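You operate a simulated robot arm through the tools that you are given. There is no shell and no other tool.

Carry out the task below with a simulated robot arm. There is one attempt and no reset: what you move stays moved.

JOB
Tidy up at the top of the grey bench. At the end: two of the fuses from the top of the grey bench are on the top of the white bench; the yellow effect box (marked "-5") is on the top of the white bench; the orange effect box (marked "+3") from the top of the grey bench is on the top of the white bench; the orange cable spool (marked "JACK") from the top of the grey bench is on the top of the white bench; whatever was shut is shut again. Leave all else as you found it, and nothing knocked over.

The check looks at the end state, three seconds after you hand in, the way a careful person would. Anything else that was tipped, shoved, dropped, spilled or broken makes it a failure.

ROBOT AND FRAMES
A 7-joint arm with a two-finger parallel gripper, fixed in place. Base frame: the origin is at the foot of the arm, x ahead of it, y to its left, z up; the work surface is at about z = 740. Units: mm, rad, N and s.
With the tool pointing down near the work surface it reaches from about 200 to 680 mm from the base axis. Its first joint turns from -1.152 to 1.152 rad. Payload 2.4 kg.
The TCP is the grasp point between the finger pads, 30 mm short of the fingertips. In the tool frame z runs along the fingers and y along their closing line. The gripper opens to 94 mm. The fingers are 28 mm wide and 10 mm thick; the gripper's body (50 by 96 mm) begins 55 mm behind the TCP.
Orientation is that of the tool frame in the base frame, as [roll, pitch, yaw] about the fixed x, y, z axes, in that order (R = Rz(yaw) Ry(pitch) Rx(roll)). With the fingers straight down and closing along the base's y, the tool's x points along the base's -x, its y along +y and its z along -z.

CONTROLS
- The arm moves only by the tool jog_arm. Its arguments are lists of equal length, an entry for each row: "dp": the shift along the tool's x, y, z in mm, a list of three; "rotation": the turn, a rotation vector about the tool's x, y, z in rad, a list of three; "gripper": the finger opening in mm, from 0 to 94. In form: {"dp": [[tx, ty, tz], ...], "rotation": [[wx, wy, wz], ...], "gripper": [gripper, ...]}. A call has 1 to 20 rows; each row is the pose to reach, as a shift and turn from the pose commanded when the call began, along the tool's axes at that moment. Each row takes 0.2 s and may step no farther than 50 mm and 0.15 rad from the row before; otherwise, or with a gripper value out of range, the whole call is refused. A pose out of reach is approached as far as the arm can. The call stops where the force on the tool passes 40 N (or 10 N more than at its start, if that is more) or the arm is blocked; 0.2 s more then pass. The fingers move at their own pace (about 153 mm/s each) and stop on an object; they squeeze with about 31 N. The grip force told is the motor's: it shows also when the fingers shut on nothing. Time passes only in rows, and 0.2 s behind the last, so rows that repeat a pose let the fingers close. It gives the time, the measured TCP pose, the force on the tool (base axes), the opening and the grip force at its end, in the units of the frame above (readings bear some noise), with the torque about the TCP (base axes, N m) and any sound that the robot's microphone picked up.
- Cameras (640 x 400 px; columns grow to the right, rows downward): "scene" is fixed at [37.5, 472.4, 1441.6]; the picture's right is [-0.76, -0.65, 0.00], its down [-0.38, 0.45, -0.81] and it looks along [0.53, -0.61, -0.59] (base axes); focal length 334 px, centre (320, 200). "wrist" rides on the gripper at [76, 14, -102] in the tool frame; the picture's right is [-0.18, 0.98, 0.00], its down [-0.75, -0.14, -0.64] and it looks along [-0.63, -0.12, 0.77] (tool axes); focal length 243 px, centre (320, 200). There is no depth. A picture from a camera that has moved, and an enlarged one, comes with that camera's place and axes in the base frame and with its lens.
- grab_frame(camera): a new picture of that camera. It takes no simulated time.
- enlarge(camera, box): a new picture of the part [left, top, right, bottom] of that camera's present view, enlarged. It takes no simulated time.
- hand_in(): hands the job in; it is judged then, once.

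Nothing tells you positions but the pictures and the camera data. Unless the task says otherwise, let go and move clear before handing in.

The tools are called after "Call:" as name(argument=value, ...) on one line, values as JSON. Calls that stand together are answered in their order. jog_arm: Moves the arm, as the interface text tells. Its arguments: {"type":"object","properties":{"dp":{"type":"array","items":{"type":"array","items":{"type":"number"}}},"rotation":{"type":"array","items":{"type":"array","items":{"type":"number"}}},"gripper":{"type":"array","items":{"type":"number"}}},"required":["dp","rotation","gripper"]} The other tools are called the same way: grab_frame (camera) takes a picture; enlarge (camera, box) takes an enlarged picture of a part of a camera's view; hand_in () hands the job in.

At the start:

```text
time: 0.0
tool_pos: [417.3, -49.4, 1078.7]
tool_rot: [-3.141, 0.002, 3.141]
contact_force: [-0.1, -1.2, -0.1]
wrist_torque: [0.0, -0.03, -0.01]
width: 93.8
gripper_force: 0.0
```

scene: 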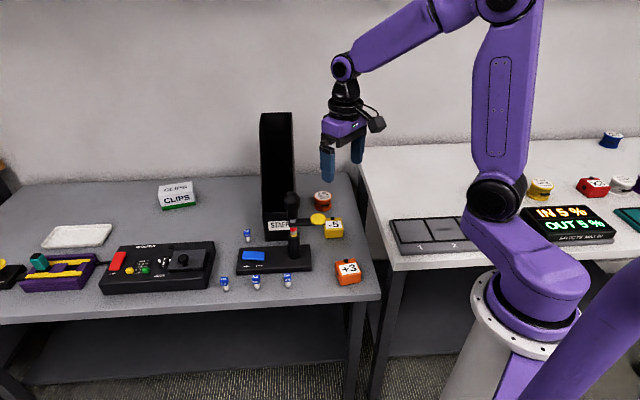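
wrist: 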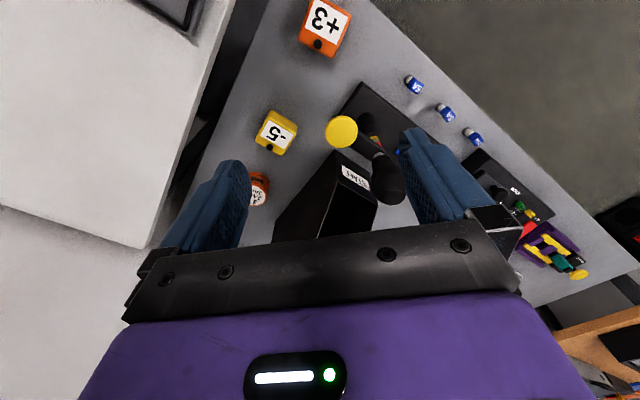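

I see the grey bench on the left of the scene picture with effect boxes, fuses, a spool and some device with a lever, and the white bench on the right. I'll look closer at each area first.

Call:
enlarge(camera="scene", box=[200, 160, 380, 300])

Call:
enlarge(camera="scene", box=[0, 160, 220, 300])

Call:
enlarge(camera="scene", box=[360, 120, 640, 290])

Call:
enlarge(camera="wrist", box=[220, 0, 500, 240])

Call:
enlarge(camera="wrist", box=[440, 100, 640, 300])

```text
2.86 times, centred on (290, 230) of scene
camera zoom: at [37.5, 472.4, 1441.6], right [-0.76, -0.65, 0.0], down [-0.38, 0.45, -0.81], along [0.53, -0.61, -0.59], focal length 954 px, centre (406, 114)
```

zoom: 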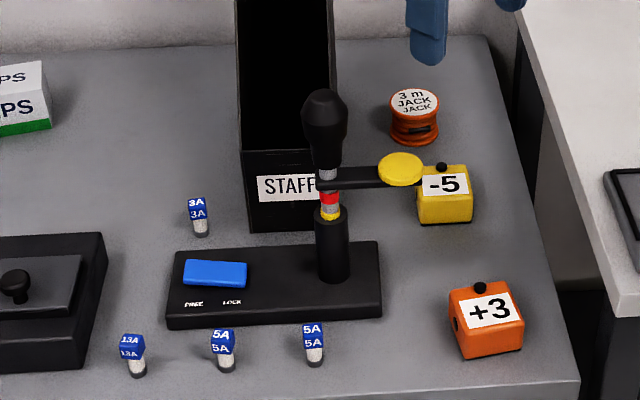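

```text
2.86 times, centred on (110, 230) of scene
camera zoom: at [37.5, 472.4, 1441.6], right [-0.76, -0.65, 0.0], down [-0.38, 0.45, -0.81], along [0.53, -0.61, -0.59], focal length 954 px, centre (920, 114)
```

zoom: 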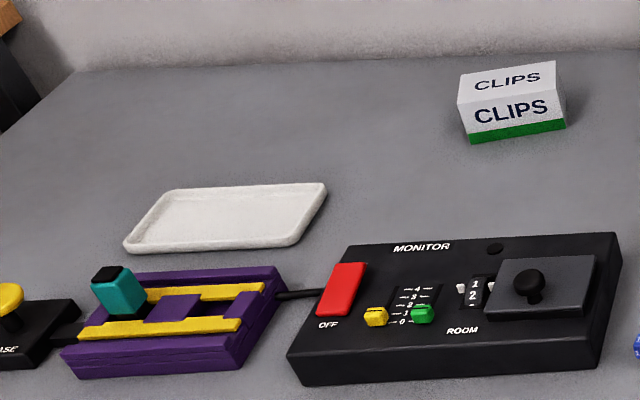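

```text
2.29 times, centred on (500, 205) of scene
camera zoom: at [37.5, 472.4, 1441.6], right [-0.76, -0.65, 0.0], down [-0.38, 0.45, -0.81], along [0.53, -0.61, -0.59], focal length 763 px, centre (-91, 189)
```

zoom: 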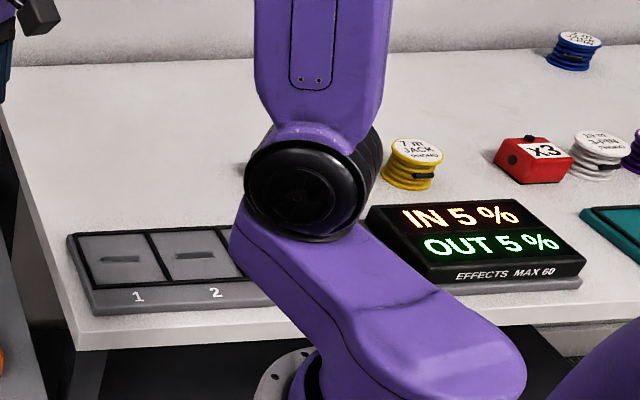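

```text
1.67 times, centred on (360, 120) of wrist
camera zoom: at [342.6, -34.5, 1181.1], right [0.18, 0.98, 0.0], down [0.75, -0.14, 0.64], along [0.63, -0.12, -0.77], focal length 404 px, centre (253, 333)
```

zoom: 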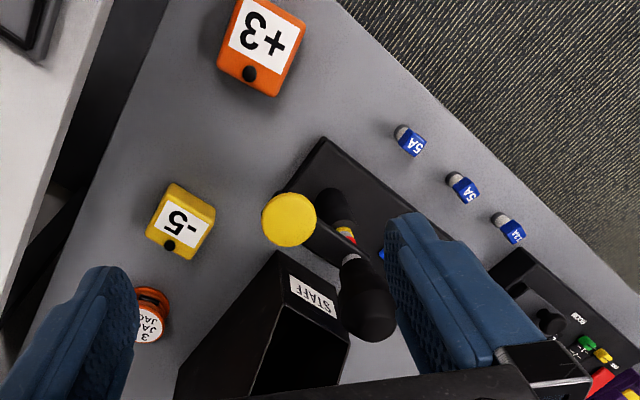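

```text
2.00 times, centred on (540, 200) of wrist
camera zoom: at [342.6, -34.5, 1181.1], right [0.18, 0.98, 0.0], down [0.75, -0.14, 0.64], along [0.63, -0.12, -0.77], focal length 485 px, centre (-120, 200)
```

zoom: 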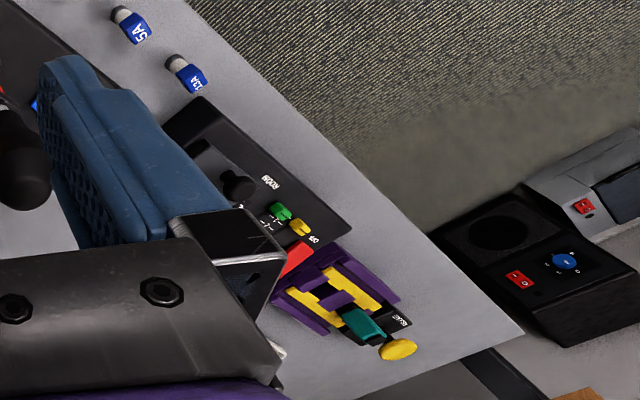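

The grey bench lies ahead and to the left of the arm, and the white bench is ahead and to the right. By my reckoning the +3 box is near (376,-34), the -5 box near (515,-148) and the spool near (630,-225). The mic boom, with a yellow disc, is near (472,-32) at z about 897. Next I swing high over the white bench to look at it.

Call:
jog_arm(dp=[[19, -42, 0], [39, -84, 0], [58, -126, 0], [78, -168, 0], [97, -210, 0], [117, -250, 0], [117, -250, 0]], rotation=[[0, 0, 0], [0, 0, 0], [0, 0, 0], [0, 0, 0], [0, 0, 0], [0, 0, 0], [0, 0, 0]], gripper=[94, 94, 94, 94, 94, 94, 94])

Call:
grab_frame(camera="wrist")

Call:
grab_frame(camera="scene")

```text
time: 1.6
tool_pos: [300.8, -299.2, 1080.6]
tool_rot: [3.141, -0.001, -3.14]
contact_force: [-0.1, -0.1, 0.2]
wrist_torque: [0.01, -0.02, 0.01]
width: 94.2
gripper_force: 0.1
```

```text
taken
camera wrist: at [225.6, -284.7, 1184.0], right [0.18, 0.98, 0.0], down [0.75, -0.14, 0.64], along [0.63, -0.12, -0.77], focal length 243 px, centre (320, 200)
```

wrist: 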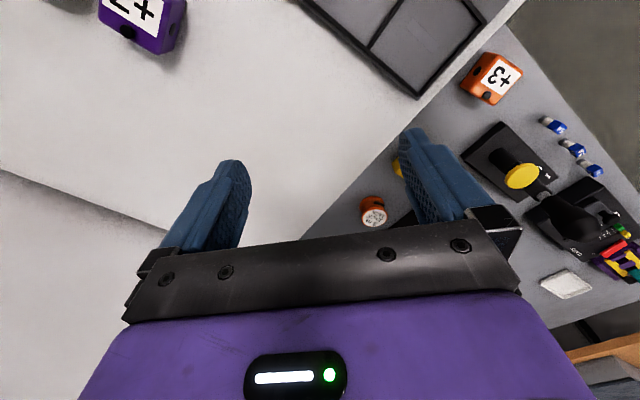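

```text
taken
```

scene: 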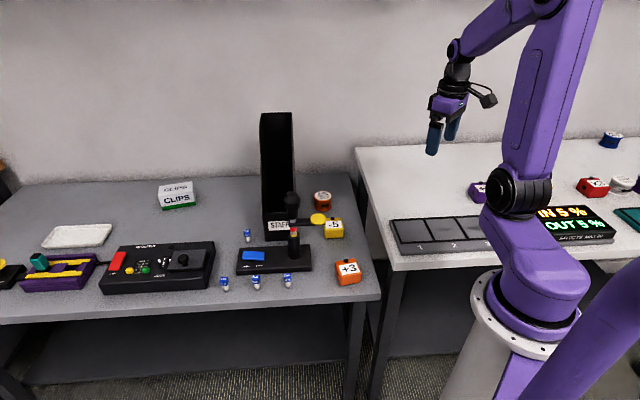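

The white bench turns out to be higher than the grey one, with its top near z = 845. It has a large free area around (300-420, -250 to -400), behind the numbered tray and away from a purple box at (215,-475). Next I move above the -5 box to look at it closely.

Call:
jog_arm(dp=[[-36, 25, 17], [-71, 50, 34], [-107, 76, 50], [-142, 101, 67], [-178, 126, 84], [-213, 151, 100], [-213, 151, 100]], rotation=[[0, 0, 0], [0, 0, 0], [0, 0, 0], [0, 0, 0], [0, 0, 0], [0, 0, 0], [0, 0, 0]], gripper=[94, 94, 94, 94, 94, 94, 94])

Call:
grab_frame(camera="wrist")

Call:
enlarge(camera="scene", box=[260, 150, 400, 290])

```text
time: 3.2
tool_pos: [513.0, -151.6, 980.6]
tool_rot: [3.141, 0.0, 3.14]
contact_force: [0.3, 1.3, 0.4]
wrist_torque: [0.01, 0.03, 0.0]
width: 94.0
gripper_force: 0.0
```

```text
taken
camera wrist: at [437.9, -136.7, 1083.1], right [0.19, 0.98, 0.0], down [0.75, -0.14, 0.64], along [0.63, -0.12, -0.77], focal length 243 px, centre (320, 200)
```

wrist: 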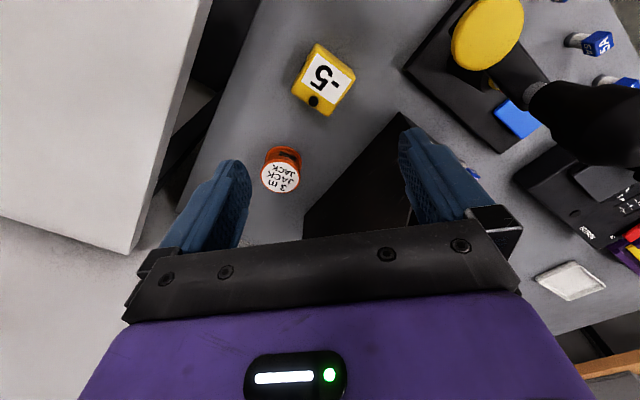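

```text
2.86 times, centred on (330, 220) of scene
camera zoom: at [37.5, 472.4, 1441.6], right [-0.76, -0.65, 0.0], down [-0.38, 0.45, -0.81], along [0.53, -0.61, -0.59], focal length 954 px, centre (291, 143)
```

zoom: 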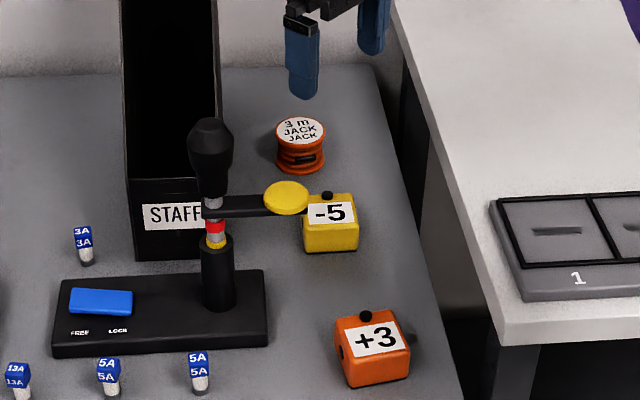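

The -5 box is straight below the gripper, with the spool a little beyond it. I'll enlarge the wrist view to read their exact outlines.

Call:
enlarge(camera="wrist", box=[240, 20, 400, 120])

Call:
enlarge(camera="wrist", box=[220, 110, 380, 210])

```text
4.00 times, centred on (320, 70) of wrist
camera zoom: at [437.9, -136.7, 1083.1], right [0.19, 0.98, 0.0], down [0.75, -0.14, 0.64], along [0.63, -0.12, -0.77], focal length 970 px, centre (320, 720)
```

zoom: 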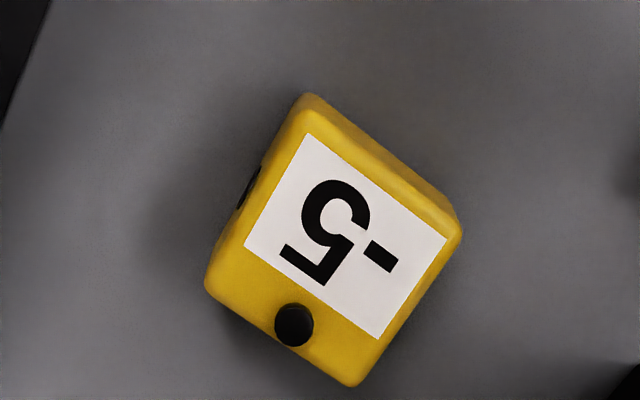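

```text
4.00 times, centred on (300, 160) of wrist
camera zoom: at [437.9, -136.7, 1083.1], right [0.19, 0.98, 0.0], down [0.75, -0.14, 0.64], along [0.63, -0.12, -0.77], focal length 970 px, centre (400, 360)
```

zoom: 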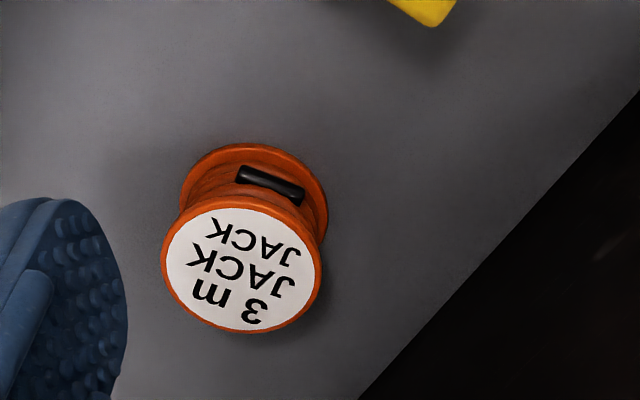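

The -5 box is about 50 mm square and 45 mm tall, centred near (514,-149) with its edges aligned to the bench. The spool is near (628,-233). I'll turn the gripper by -45° about its axis, so the camera stays away from the yellow boom disc, and come partway down.

Call:
jog_arm(dp=[[0, 0, 0], [0, 0, 0], [0, 0, 10], [-1, 1, 30], [-1, 1.5, 60], [-1, 1.5, 90], [-1, 1.5, 90]], rotation=[[0, 0, -0.14], [0, 0, -0.28], [0, 0, -0.42], [0, 0, -0.56], [0, 0, -0.69], [0, 0, -0.785], [0, 0, -0.785]], gripper=[94, 94, 94, 94, 94, 94, 94])

Call:
grab_frame(camera="wrist")

Call:
grab_frame(camera="scene")

```text
time: 4.8
tool_pos: [515.2, -145.8, 887.9]
tool_rot: [-3.141, 0.001, -2.353]
contact_force: [-0.8, 0.4, -0.1]
wrist_torque: [0.0, 0.02, -0.02]
width: 94.1
gripper_force: 0.0
```

```text
taken
camera wrist: at [452.9, -189.4, 990.9], right [-0.57, 0.82, 0.0], down [0.63, 0.43, 0.64], along [0.53, 0.36, -0.77], focal length 243 px, centre (320, 200)
```

wrist: 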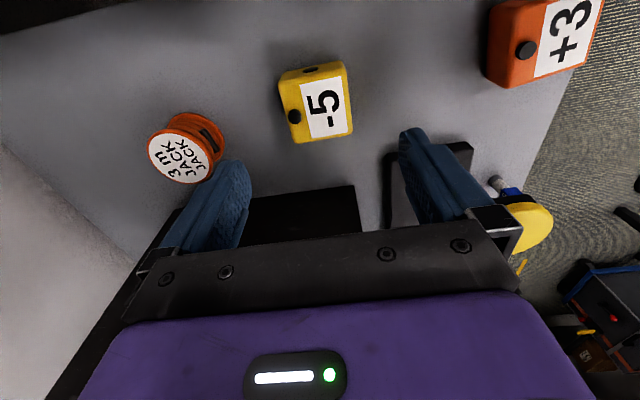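

```text
taken
```

scene: 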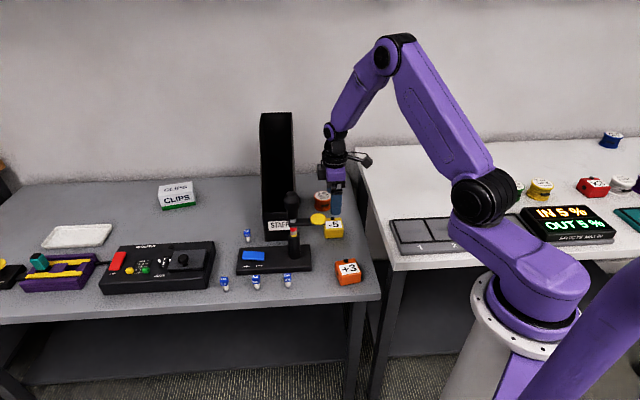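

The -5 box sits centred between the fingers and the boom disc is clear to the side. I go down now to about z = 780 and close on it.

Call:
jog_arm(dp=[[3, -1, 35], [5, -2, 70], [5, -2, 90], [5, -2, 106], [5, -2, 106]], rotation=[[0, 0, 0], [0, 0, 0], [0, 0, 0], [0, 0, 0], [0, 0, 0]], gripper=[94, 94, 94, 94, 94])

Call:
grab_frame(camera="wrist")

Call:
enlarge(camera="scene", box=[260, 150, 400, 290])

```text
time: 6.0
tool_pos: [510.5, -151.6, 782.0]
tool_rot: [-3.141, -0.001, -2.356]
contact_force: [0.7, 0.3, -0.4]
wrist_torque: [-0.02, 0.0, 0.0]
width: 93.9
gripper_force: 0.1
```

```text
taken
camera wrist: at [448.3, -195.2, 884.9], right [-0.56, 0.83, 0.0], down [0.63, 0.43, 0.64], along [0.53, 0.36, -0.77], focal length 243 px, centre (320, 200)
```

wrist: 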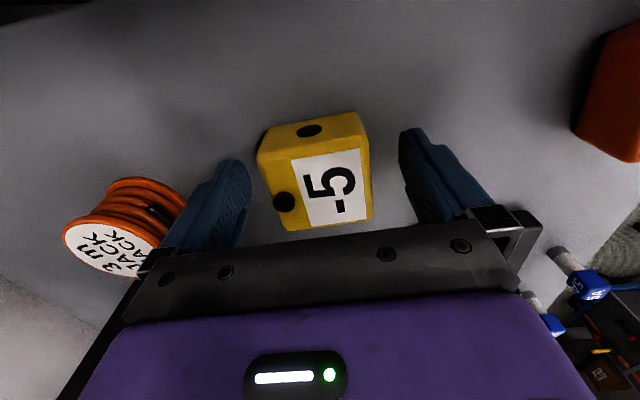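

```text
2.86 times, centred on (330, 220) of scene
camera zoom: at [37.5, 472.4, 1441.6], right [-0.76, -0.65, 0.0], down [-0.38, 0.45, -0.81], along [0.53, -0.61, -0.59], focal length 954 px, centre (291, 143)
```

zoom: 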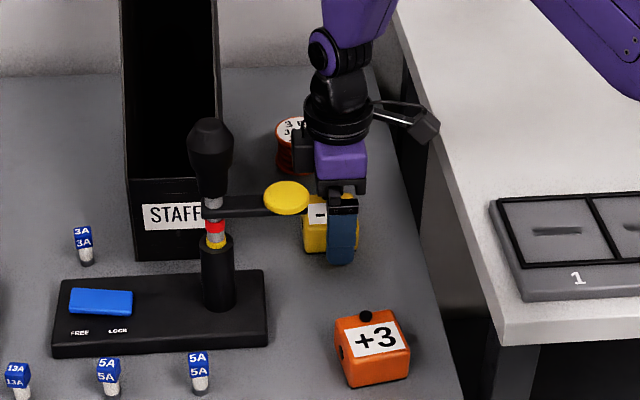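

The box is between the fingers with clearance to the spool, the mic stand and the disc. I close the gripper now.

Call:
jog_arm(dp=[[0, 0, 0], [0, 0, 0], [0, 0, 0], [0, 0, 0]], rotation=[[0, 0, 0], [0, 0, 0], [0, 0, 0], [0, 0, 0]], gripper=[60, 40, 30, 30])

Call:
grab_frame(camera="wrist")

```text
time: 7.0
tool_pos: [510.6, -151.2, 781.9]
tool_rot: [3.141, 0.0, -2.358]
contact_force: [-0.3, -0.6, -0.6]
wrist_torque: [0.07, -0.01, -0.02]
width: 61.7
gripper_force: 31.8
```

```text
taken
camera wrist: at [448.2, -195.3, 885.1], right [-0.56, 0.83, 0.0], down [0.63, 0.43, 0.64], along [0.53, 0.36, -0.77], focal length 243 px, centre (320, 200)
```

wrist: 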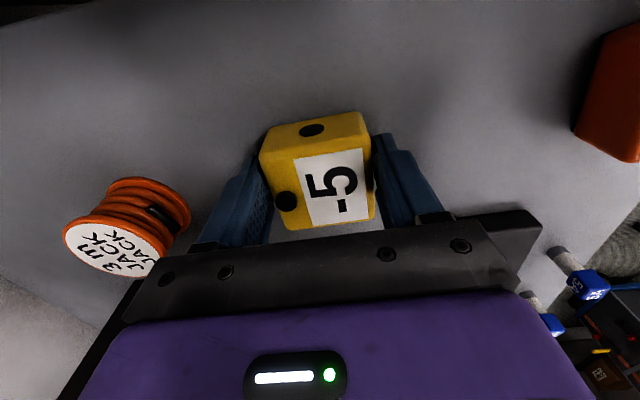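

The gripper holds the -5 box at 62 mm opening with firm force. I lift it straight up and check.

Call:
jog_arm(dp=[[0, 0, -20], [0, 0, -60], [0, 0, -105], [0, 0, -150], [0, 0, -190], [0, 0, -220]], rotation=[[0, 0, 0], [0, 0, 0], [0, 0, 0], [0, 0, 0], [0, 0, 0], [0, 0, 0]], gripper=[30, 30, 30, 30, 30, 30])

Call:
grab_frame(camera="wrist")

Call:
grab_frame(camera="scene")

```text
time: 8.4
tool_pos: [510.4, -151.3, 1004.1]
tool_rot: [-3.141, 0.0, -2.355]
contact_force: [-0.7, 0.3, -0.6]
wrist_torque: [0.01, 0.01, -0.01]
width: 29.9
gripper_force: 0.1
```

```text
taken
camera wrist: at [448.5, -195.0, 1106.3], right [-0.56, 0.83, 0.0], down [0.63, 0.43, 0.64], along [0.53, 0.36, -0.77], focal length 243 px, centre (320, 200)
```

wrist: 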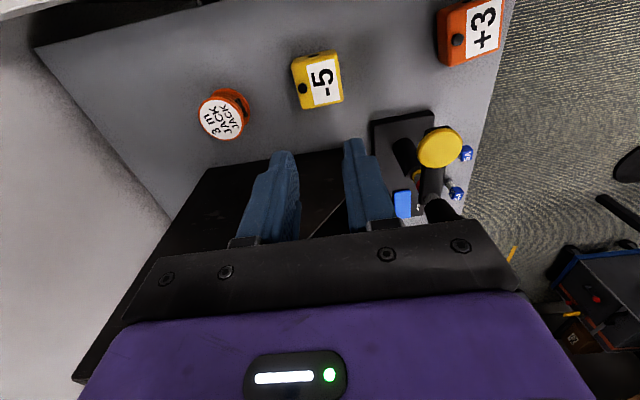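

```text
taken
```

scene: 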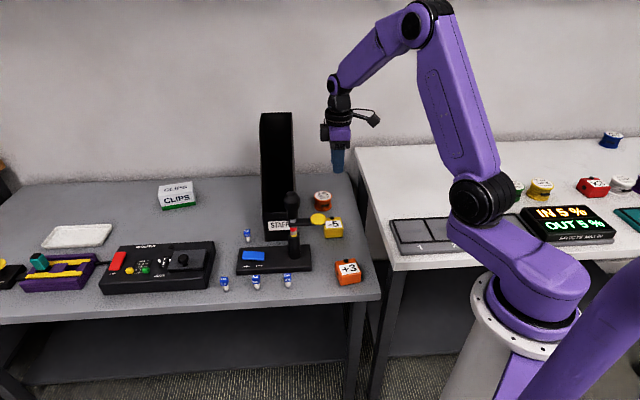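

The box slipped out of the grip; the fingers came up empty and the box is still on the grey bench, apparently undisturbed. I'll look closely at its shape before trying again.

Call:
enlarge(camera="wrist", box=[270, 30, 370, 120])

Call:
enlarge(camera="scene", box=[310, 205, 370, 245])

Call:
enlarge(camera="scene", box=[320, 250, 380, 290])

```text
4.44 times, centred on (320, 75) of wrist
camera zoom: at [448.5, -195.0, 1106.3], right [-0.56, 0.83, 0.0], down [0.63, 0.43, 0.64], along [0.53, 0.36, -0.77], focal length 1078 px, centre (320, 756)
```

zoom: 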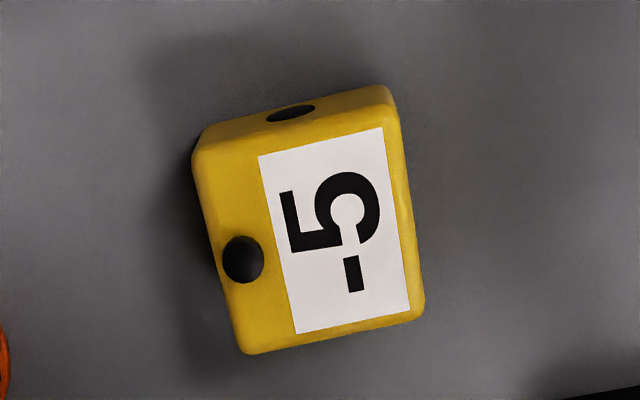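

```text
10.00 times, centred on (340, 225) of scene
camera zoom: at [37.5, 472.4, 1441.6], right [-0.76, -0.65, 0.0], down [-0.38, 0.45, -0.81], along [0.53, -0.61, -0.59], focal length 3339 px, centre (120, -50)
```

zoom: 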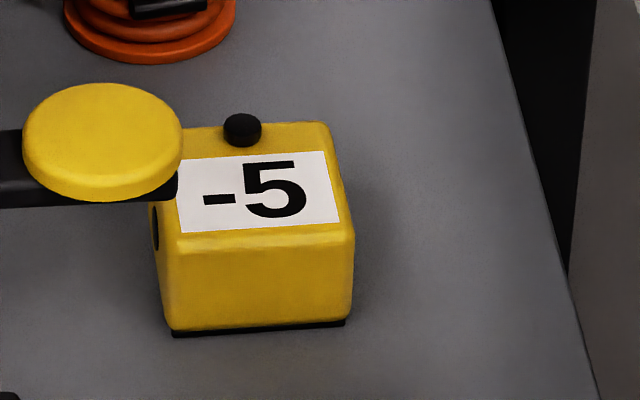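

```text
10.00 times, centred on (350, 270) of scene
camera zoom: at [37.5, 472.4, 1441.6], right [-0.76, -0.65, 0.0], down [-0.38, 0.45, -0.81], along [0.53, -0.61, -0.59], focal length 3339 px, centre (20, -500)
```

zoom: 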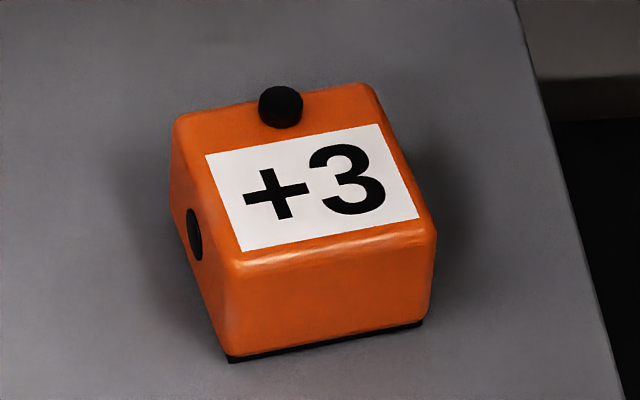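

The box stands as before, about 58 × 62 mm with rounded edges, so my grip was probably too high on it. I'll go back down deeper, grip lower, and lift in small steps while watching the force.

Call:
jog_arm(dp=[[0, 0, 0], [-2, 0, 40], [-4, 0, 85], [-5, 0, 130], [-5, 0, 170], [-5, 0, 200], [-5, 0, 220], [-5, 0, 230], [-5, 0, 230]], rotation=[[0, 0, 0], [0, 0, 0], [0, 0, 0], [0, 0, 0], [0, 0, 0], [0, 0, 0], [0, 0, 0], [0, 0, 0], [0, 0, 0]], gripper=[94, 94, 94, 94, 94, 94, 94, 94, 94])

Call:
grab_frame(camera="wrist")

```text
time: 10.4
tool_pos: [515.9, -146.5, 772.8]
tool_rot: [3.141, -0.001, -2.357]
contact_force: [0.0, -0.3, 0.1]
wrist_torque: [-0.01, 0.02, 0.01]
width: 94.0
gripper_force: 0.0
```

```text
taken
camera wrist: at [453.5, -189.8, 875.6], right [-0.56, 0.83, 0.0], down [0.63, 0.43, 0.64], along [0.53, 0.36, -0.77], focal length 243 px, centre (320, 200)
```

wrist: 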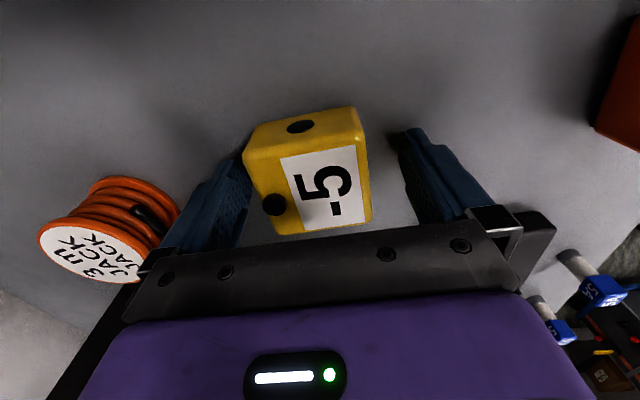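

The fingers are now low around the box, but it sits about 6 mm off-centre toward the left finger. I shift to centre, close, and lift only a few millimetres to test.

Call:
jog_arm(dp=[[0, -6, 0], [0, -6, 0], [0, -6, 0], [0, -6, 0], [0, -6, 0], [0, -6, 0], [0, -6, -3], [0, -6, -8], [0, -6, -8]], rotation=[[0, 0, 0], [0, 0, 0], [0, 0, 0], [0, 0, 0], [0, 0, 0], [0, 0, 0], [0, 0, 0], [0, 0, 0], [0, 0, 0]], gripper=[94, 75, 55, 40, 40, 40, 40, 40, 40])

Call:
grab_frame(camera="wrist")

```text
time: 12.4
tool_pos: [520.5, -152.0, 779.8]
tool_rot: [3.141, 0.0, -2.356]
contact_force: [0.5, -0.2, -1.2]
wrist_torque: [-0.01, 0.0, 0.0]
width: 62.0
gripper_force: 31.6
```

```text
taken
camera wrist: at [457.8, -195.0, 882.7], right [-0.56, 0.83, 0.0], down [0.63, 0.43, 0.64], along [0.53, 0.36, -0.77], focal length 243 px, centre (320, 200)
```

wrist: 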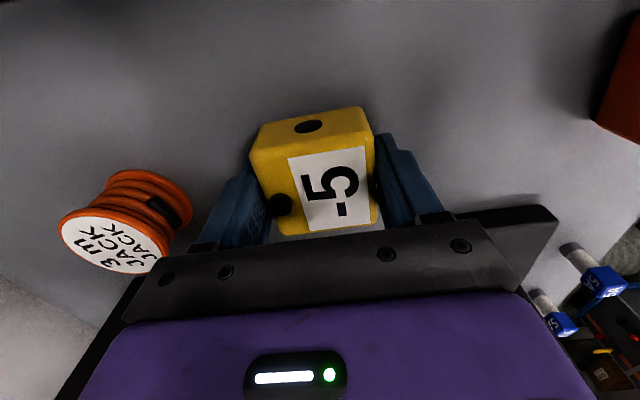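

It reads about 1.2 N of extra weight, so it may be lifting. I raise it a little more and check from the scene camera.

Call:
jog_arm(dp=[[0, 0, -4], [0, 0, -8], [0, 0, -12], [0, 0, -12]], rotation=[[0, 0, 0], [0, 0, 0], [0, 0, 0], [0, 0, 0]], gripper=[40, 40, 40, 40])

Call:
enlarge(camera="scene", box=[310, 205, 370, 245])

Call:
grab_frame(camera="wrist")

```text
time: 13.4
tool_pos: [519.5, -152.3, 792.2]
tool_rot: [3.141, 0.001, -2.359]
contact_force: [0.1, -0.4, -2.2]
wrist_torque: [0.01, 0.01, -0.02]
width: 62.0
gripper_force: 30.6
```

```text
10.00 times, centred on (340, 225) of scene
camera zoom: at [37.5, 472.4, 1441.6], right [-0.76, -0.65, 0.0], down [-0.38, 0.45, -0.81], along [0.52, -0.61, -0.59], focal length 3339 px, centre (120, -50)
```

zoom: 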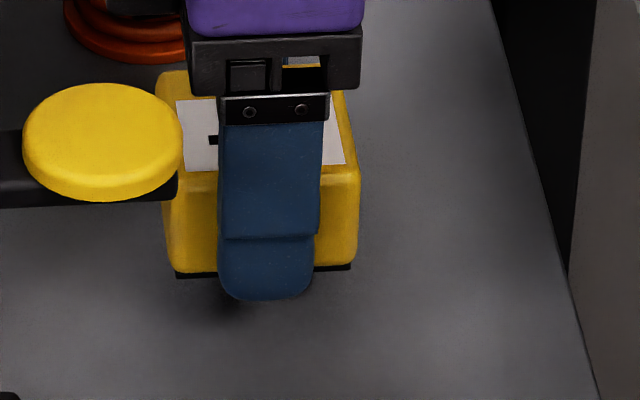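

```text
taken
camera wrist: at [456.5, -195.9, 895.6], right [-0.56, 0.83, 0.0], down [0.63, 0.43, 0.64], along [0.53, 0.36, -0.77], focal length 243 px, centre (320, 200)
```

wrist: 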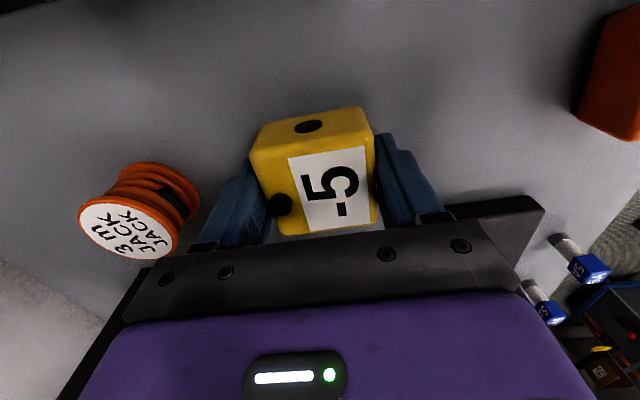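

The box is now clear of the bench, and the weight shows on the tool at about 2 N. I'll lift gently to a safe height and check that it holds.

Call:
jog_arm(dp=[[0, 0, -15], [0, 0, -35], [0, 0, -60], [0, 0, -85], [0, 0, -110], [0, 0, -135], [0, 0, -160], [0, 0, -185], [0, 0, -205], [0, 0, -205]], rotation=[[0, 0, 0], [0, 0, 0], [0, 0, 0], [0, 0, 0], [0, 0, 0], [0, 0, 0], [0, 0, 0], [0, 0, 0], [0, 0, 0], [0, 0, 0]], gripper=[40, 40, 40, 40, 40, 40, 40, 40, 40, 40])

Call:
grab_frame(camera="wrist")

Call:
grab_frame(camera="scene")

```text
time: 15.6
tool_pos: [519.2, -151.2, 995.5]
tool_rot: [-3.139, 0.0, -2.355]
contact_force: [-0.1, -0.3, -1.9]
wrist_torque: [-0.02, 0.02, -0.01]
width: 62.0
gripper_force: 30.8
```

```text
taken
camera wrist: at [457.0, -194.8, 1098.9], right [-0.56, 0.83, 0.0], down [0.63, 0.43, 0.64], along [0.53, 0.36, -0.77], focal length 243 px, centre (320, 200)
```

wrist: 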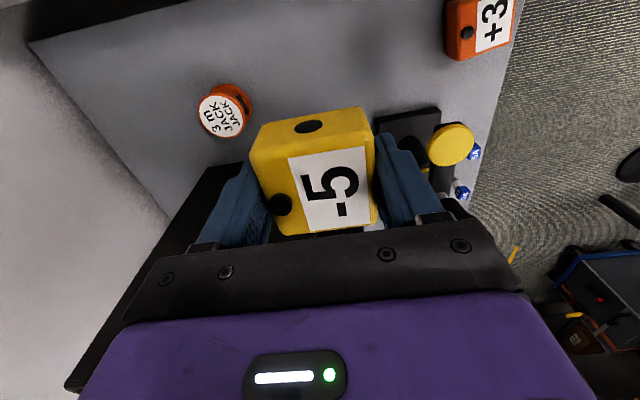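

```text
taken
```

scene: 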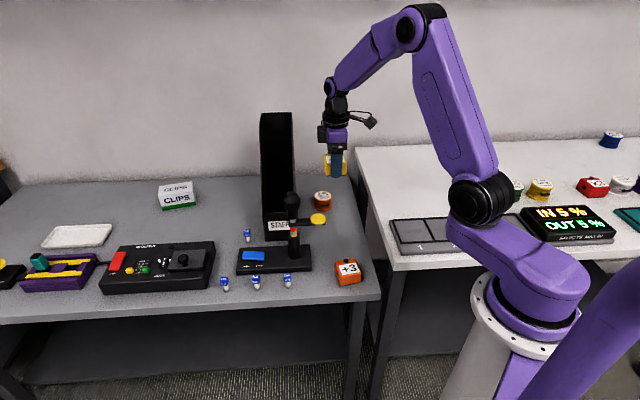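

The box is held securely. I carry it across at this height to the free spot on the white bench, around (410,-438).

Call:
jog_arm(dp=[[31, -14, 0], [62, -28, 0], [93, -42, 0], [124, -56, 0], [155, -70, 0], [187, -84, 0], [218, -98, 0], [249, -112, 0], [280, -125, 0], [280, -125, 0]], rotation=[[0, 0, 0], [0, 0, 0], [0, 0, 0], [0, 0, 0], [0, 0, 0], [0, 0, 0], [0, 0, 0], [0, 0, 0], [0, 0, 0], [0, 0, 0]], gripper=[40, 40, 40, 40, 40, 40, 40, 40, 40, 40])

Call:
grab_frame(camera="wrist")

Call:
grab_frame(camera="scene")

```text
time: 17.8
tool_pos: [411.4, -436.6, 994.2]
tool_rot: [-3.14, 0.002, -2.356]
contact_force: [-0.2, 0.5, -0.6]
wrist_torque: [0.01, 0.03, -0.03]
width: 62.0
gripper_force: 30.9
```

```text
taken
camera wrist: at [347.6, -479.8, 1097.3], right [-0.56, 0.83, 0.0], down [0.63, 0.43, 0.64], along [0.53, 0.36, -0.77], focal length 243 px, centre (320, 200)
```

wrist: 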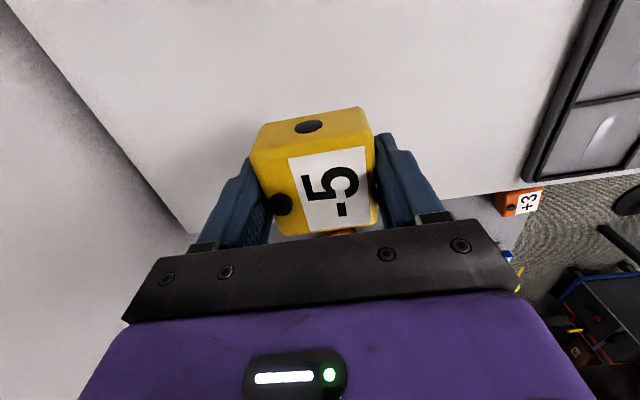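

```text
taken
```

scene: 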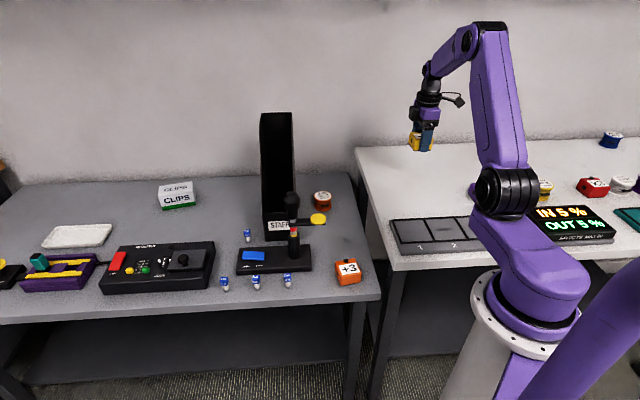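

The box hangs over clear white surface, which I triangulate at about z = 850. I lower it most of the way now.

Call:
jog_arm(dp=[[0, 0, 30], [0, 0, 60], [0, 0, 85], [0, 0, 100], [0, 0, 104], [0, 0, 104]], rotation=[[0, 0, 0], [0, 0, 0], [0, 0, 0], [0, 0, 0], [0, 0, 0], [0, 0, 0]], gripper=[40, 40, 40, 40, 40, 40])

Call:
enlarge(camera="scene", box=[380, 130, 480, 200])

Call:
grab_frame(camera="wrist")

```text
time: 19.2
tool_pos: [411.9, -435.3, 890.2]
tool_rot: [3.14, -0.001, -2.356]
contact_force: [-0.8, -0.3, -2.3]
wrist_torque: [-0.01, -0.02, 0.02]
width: 61.9
gripper_force: 31.2
```

```text
5.71 times, centred on (430, 165) of scene
camera zoom: at [37.5, 472.4, 1441.6], right [-0.76, -0.65, 0.0], down [-0.38, 0.45, -0.81], along [0.52, -0.61, -0.59], focal length 1908 px, centre (-309, 400)
```

zoom: 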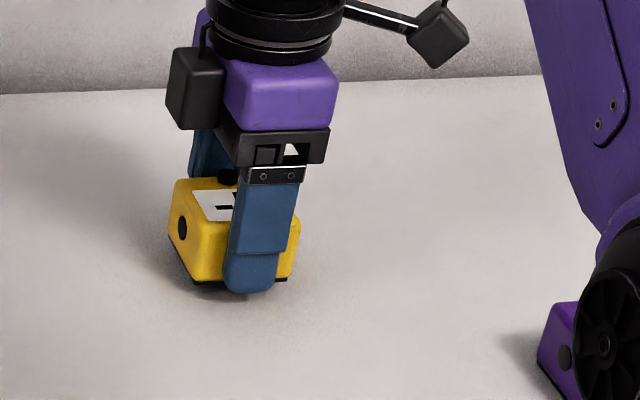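

```text
taken
camera wrist: at [348.4, -479.6, 993.6], right [-0.56, 0.83, 0.0], down [0.63, 0.43, 0.64], along [0.53, 0.36, -0.77], focal length 243 px, centre (320, 200)
```

wrist: 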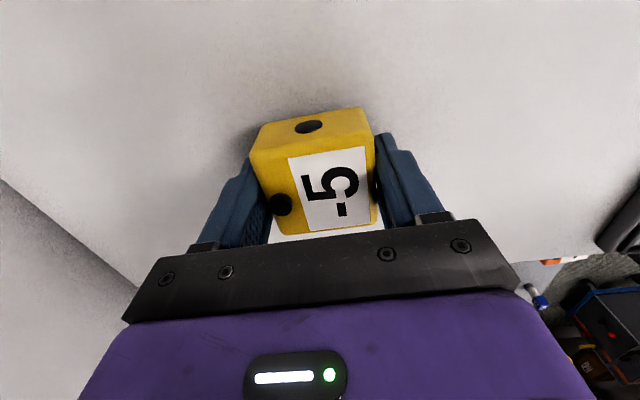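

The box is close to the surface now. I go down in 2 mm steps, watching the force.

Call:
jog_arm(dp=[[0, 0, 2], [0, 0, 4], [0, 0, 5]], rotation=[[0, 0, 0], [0, 0, 0], [0, 0, 0]], gripper=[40, 40, 40])

```text
time: 20.0
tool_pos: [412.4, -438.2, 886.8]
tool_rot: [3.14, 0.0, -2.356]
contact_force: [0.2, -0.4, -1.0]
wrist_torque: [-0.01, 0.01, -0.01]
width: 62.1
gripper_force: 31.0
```

Call:
jog_arm(dp=[[0, 0, 1], [0, 0, 2], [0, 0, 3]], rotation=[[0, 0, 0], [0, 0, 0], [0, 0, 0]], gripper=[40, 40, 40])

Call:
enlarge(camera="scene", box=[400, 150, 450, 190])

```text
time: 20.8
tool_pos: [412.1, -438.3, 884.2]
tool_rot: [-3.141, 0.0, -2.357]
contact_force: [0.8, -0.1, -0.9]
wrist_torque: [0.02, 0.0, -0.03]
width: 61.9
gripper_force: 31.0
```

```text
10.00 times, centred on (425, 170) of scene
camera zoom: at [37.5, 472.4, 1441.6], right [-0.76, -0.65, 0.0], down [-0.38, 0.45, -0.81], along [0.52, -0.61, -0.59], focal length 3339 px, centre (-730, 500)
```

zoom: 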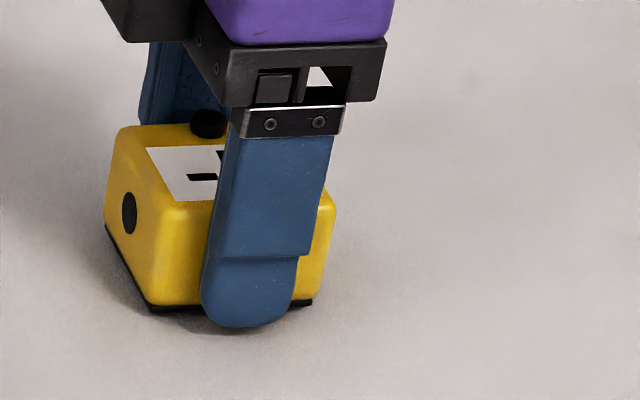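

There still seems to be a small gap under the box, so I keep stepping down gently.

Call:
jog_arm(dp=[[0, 0, 1], [0, 0, 2], [0, 0, 3]], rotation=[[0, 0, 0], [0, 0, 0], [0, 0, 0]], gripper=[40, 40, 40])

```text
time: 21.6
tool_pos: [411.8, -439.2, 882.6]
tool_rot: [3.14, 0.0, -2.356]
contact_force: [0.0, 0.6, -1.4]
wrist_torque: [-0.04, 0.0, 0.01]
width: 61.9
gripper_force: 30.5
```

Call:
jog_arm(dp=[[0, 0, 1], [0, 0, 2], [0, 0, 2]], rotation=[[0, 0, 0], [0, 0, 0], [0, 0, 0]], gripper=[40, 40, 40])

Call:
enlarge(camera="scene", box=[400, 150, 450, 190])

```text
time: 22.4
tool_pos: [410.9, -438.7, 882.2]
tool_rot: [-3.141, 0.001, -2.356]
contact_force: [-3.1, 6.9, 21.3]
wrist_torque: [0.1, 0.31, -0.07]
width: 61.9
gripper_force: 30.7
```

```text
10.00 times, centred on (425, 170) of scene
camera zoom: at [37.1, 472.9, 1441.5], right [-0.76, -0.65, 0.0], down [-0.38, 0.45, -0.81], along [0.53, -0.61, -0.59], focal length 3339 px, centre (-730, 500)
```

zoom: 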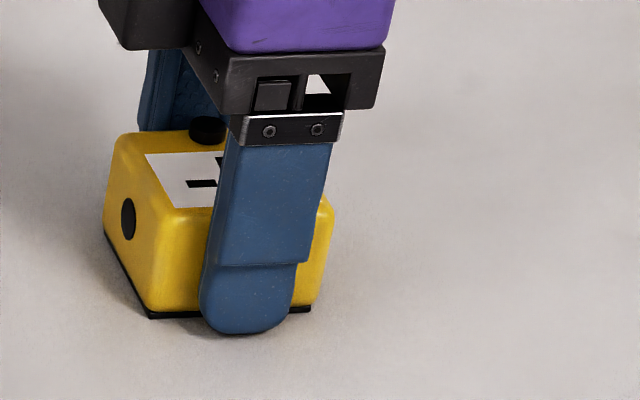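

The box touches the surface with 21 N upward. I ease up a millimetre, open the fingers and retreat straight up.

Call:
jog_arm(dp=[[0, 0, -1], [0, 0, -1], [0, 0, -1], [0, 0, -1], [0, 0, -1], [0, 0, -20], [0, 0, -60], [0, 0, -105], [0, 0, -120]], rotation=[[0, 0, 0], [0, 0, 0], [0, 0, 0], [0, 0, 0], [0, 0, 0], [0, 0, 0], [0, 0, 0], [0, 0, 0], [0, 0, 0]], gripper=[60, 68, 80, 94, 94, 94, 94, 94, 94])

Call:
grab_frame(camera="wrist")

Call:
grab_frame(camera="scene")

```text
time: 24.4
tool_pos: [410.2, -438.2, 999.0]
tool_rot: [3.141, 0.0, -2.358]
contact_force: [-0.8, 0.0, 0.1]
wrist_torque: [-0.01, -0.04, 0.01]
width: 93.8
gripper_force: 0.1
```

```text
taken
camera wrist: at [346.3, -481.0, 1102.1], right [-0.56, 0.83, 0.0], down [0.63, 0.43, 0.64], along [0.53, 0.36, -0.77], focal length 243 px, centre (320, 200)
```

wrist: 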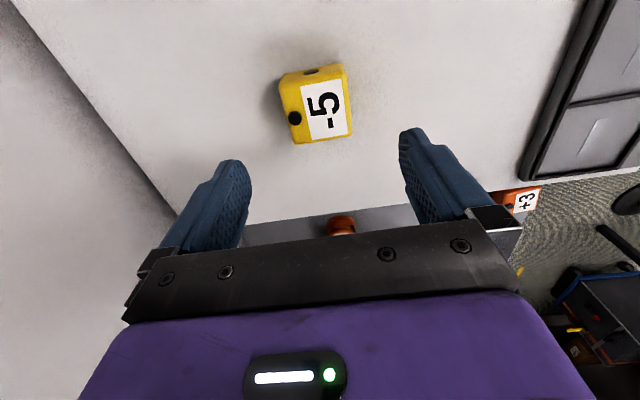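

```text
taken
```

scene: 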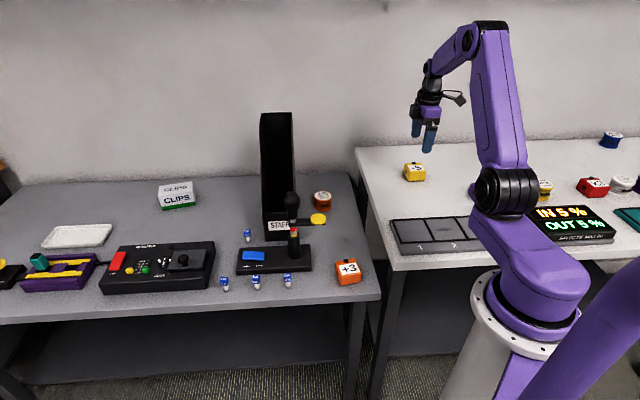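

The -5 box stands on the white bench. Next I go over the orange JACK spool on the grey bench, at about (628,-233), keeping high on the way.

Call:
jog_arm(dp=[[-43, -1, 0], [-86, -3, 0], [-129, -4, 0], [-172, -5, 0], [-215, -7, 0], [-257, -8, 0], [-299, -9, 0], [-299, -9, 45], [-299, -9, 90], [-299, -9, 90]], rotation=[[0, 0, 0], [0, 0, 0], [0, 0, 0], [0, 0, 0], [0, 0, 0], [0, 0, 0], [0, 0, 0], [0, 0, 0], [0, 0, 0], [0, 0, 0]], gripper=[94, 94, 94, 94, 94, 94, 94, 94, 94, 94])

Call:
grab_frame(camera="wrist")

Call:
grab_frame(camera="scene")

```text
time: 26.6
tool_pos: [629.9, -235.7, 914.4]
tool_rot: [3.141, 0.0, -2.356]
contact_force: [0.4, -0.7, 0.5]
wrist_torque: [0.04, 0.03, 0.02]
width: 94.3
gripper_force: 0.1
```

```text
taken
camera wrist: at [565.8, -278.8, 1016.1], right [-0.56, 0.83, 0.0], down [0.63, 0.43, 0.64], along [0.53, 0.36, -0.77], focal length 243 px, centre (320, 200)
```

wrist: 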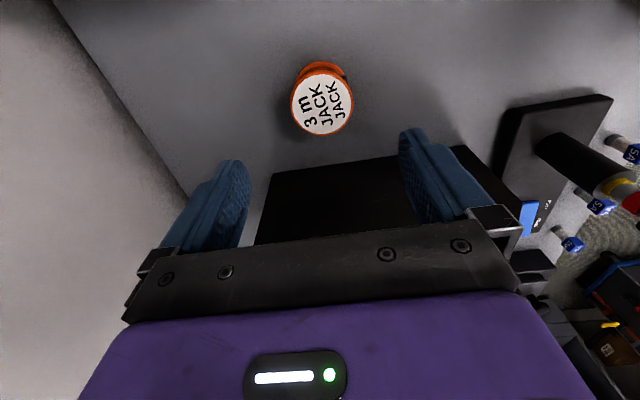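

```text
taken
```

scene: 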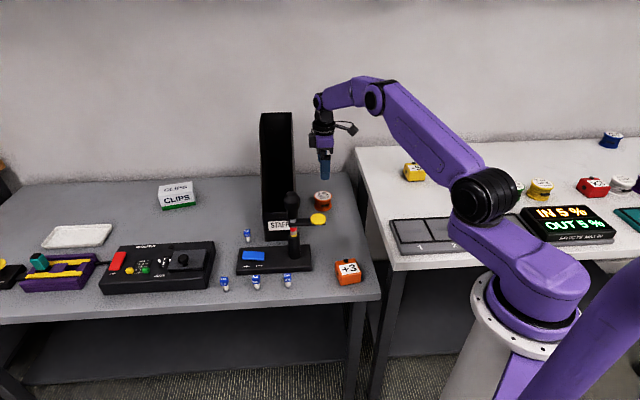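

The spool is centred under the gripper within about 3 mm, and the STAFF file is clear to the side. I descend around it.

Call:
jog_arm(dp=[[2.5, 2, 40], [2.5, 2, 80], [2.5, 2, 110], [2.5, 2, 130], [2.5, 2, 140], [2.5, 2, 140]], rotation=[[0, 0, 0], [0, 0, 0], [0, 0, 0], [0, 0, 0], [0, 0, 0], [0, 0, 0]], gripper=[94, 94, 94, 94, 94, 94])

Call:
grab_frame(camera="wrist")

Call:
enlarge(camera="scene", box=[260, 120, 400, 240])

```text
time: 28.0
tool_pos: [623.4, -230.8, 772.0]
tool_rot: [-3.14, 0.0, -2.357]
contact_force: [0.6, 0.9, -0.5]
wrist_torque: [0.03, -0.02, 0.0]
width: 94.3
gripper_force: 0.1
```

```text
taken
camera wrist: at [560.9, -275.6, 874.2], right [-0.56, 0.83, 0.0], down [0.63, 0.43, 0.64], along [0.53, 0.36, -0.77], focal length 243 px, centre (320, 200)
```

wrist: 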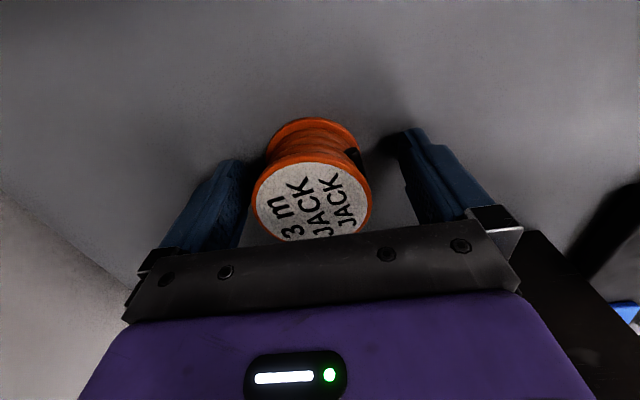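

```text
3.33 times, centred on (330, 180) of scene
camera zoom: at [37.5, 472.4, 1441.6], right [-0.76, -0.65, 0.0], down [-0.38, 0.45, -0.81], along [0.53, -0.61, -0.59], focal length 1113 px, centre (287, 267)
```

zoom: 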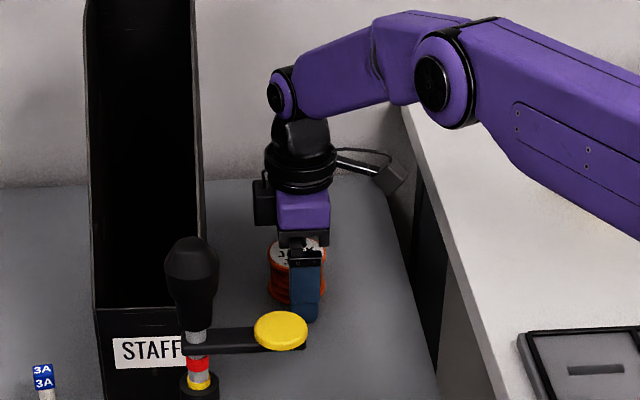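

The spool is between the fingers; I centre by 3 mm, close, and lift a little to test the hold.

Call:
jog_arm(dp=[[2.5, -3, 0], [2.5, -3, 0], [2.5, -3, 0], [2.5, -3, 0], [2.5, -3, 0], [2.5, -3, 0], [2.5, -3, -4], [2.5, -3, -10], [2.5, -3, -18], [2.5, -3, -18]], rotation=[[0, 0, 0], [0, 0, 0], [0, 0, 0], [0, 0, 0], [0, 0, 0], [0, 0, 0], [0, 0, 0], [0, 0, 0], [0, 0, 0], [0, 0, 0]], gripper=[94, 75, 55, 40, 40, 40, 40, 40, 40, 40])

Call:
grab_frame(camera="wrist")

Call:
enlarge(camera="scene", box=[290, 160, 360, 220])

```text
time: 30.2
tool_pos: [626.9, -238.7, 788.1]
tool_rot: [3.14, 0.001, -2.356]
contact_force: [0.1, -0.2, -1.5]
wrist_torque: [-0.02, 0.02, -0.01]
width: 62.4
gripper_force: 31.2
```

```text
taken
camera wrist: at [563.1, -281.2, 891.6], right [-0.56, 0.83, 0.0], down [0.63, 0.43, 0.64], along [0.53, 0.36, -0.77], focal length 243 px, centre (320, 200)
```

wrist: 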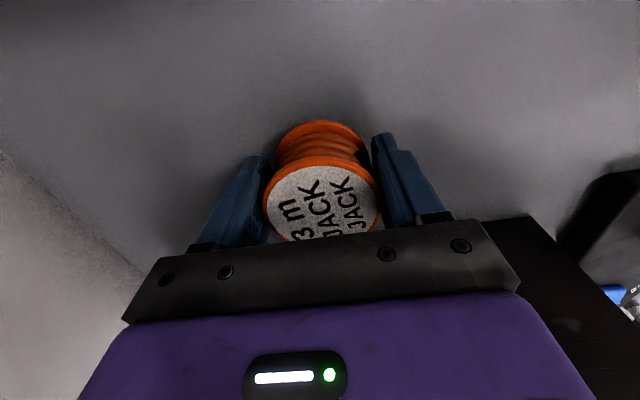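

```text
6.67 times, centred on (325, 190) of scene
camera zoom: at [37.5, 472.4, 1441.6], right [-0.76, -0.65, 0.0], down [-0.38, 0.45, -0.81], along [0.52, -0.61, -0.59], focal length 2226 px, centre (287, 267)
```

zoom: 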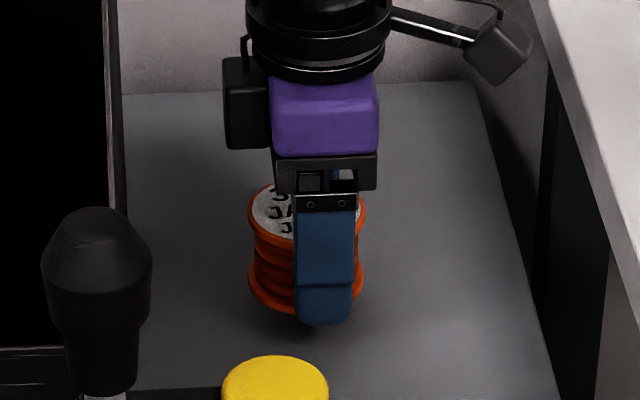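

The spool appears to have come up with the fingers at 62 mm opening. I keep lifting slowly to a safe height and check again.

Call:
jog_arm(dp=[[0, 0, -15], [0, 0, -35], [0, 0, -60], [0, 0, -85], [0, 0, -110], [0, 0, -135], [0, 0, -160], [0, 0, -185], [0, 0, -205], [0, 0, -205]], rotation=[[0, 0, 0], [0, 0, 0], [0, 0, 0], [0, 0, 0], [0, 0, 0], [0, 0, 0], [0, 0, 0], [0, 0, 0], [0, 0, 0], [0, 0, 0]], gripper=[40, 40, 40, 40, 40, 40, 40, 40, 40, 40])

Call:
grab_frame(camera="wrist")

Call:
grab_frame(camera="scene")

```text
time: 32.4
tool_pos: [628.9, -238.7, 993.4]
tool_rot: [3.14, 0.0, -2.357]
contact_force: [-0.2, -0.1, -1.8]
wrist_torque: [0.01, 0.01, 0.04]
width: 62.4
gripper_force: 30.5
```

```text
taken
camera wrist: at [565.3, -280.9, 1096.6], right [-0.56, 0.83, 0.0], down [0.63, 0.43, 0.64], along [0.53, 0.36, -0.77], focal length 243 px, centre (320, 200)
```

wrist: 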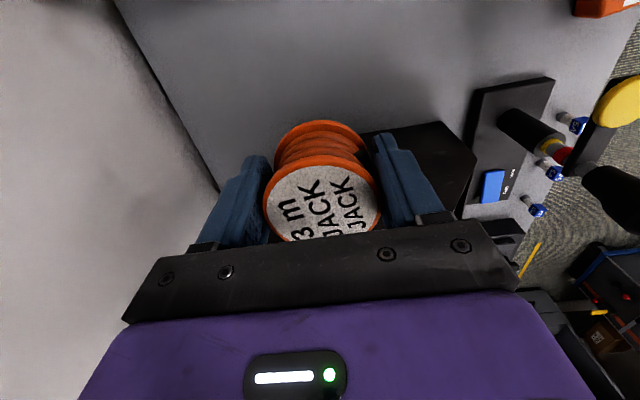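

```text
taken
```

scene: 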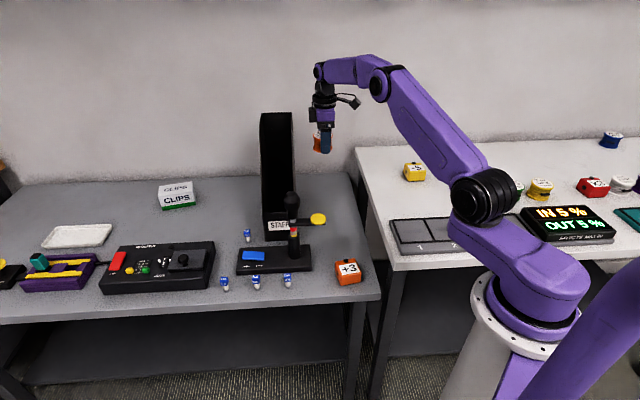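

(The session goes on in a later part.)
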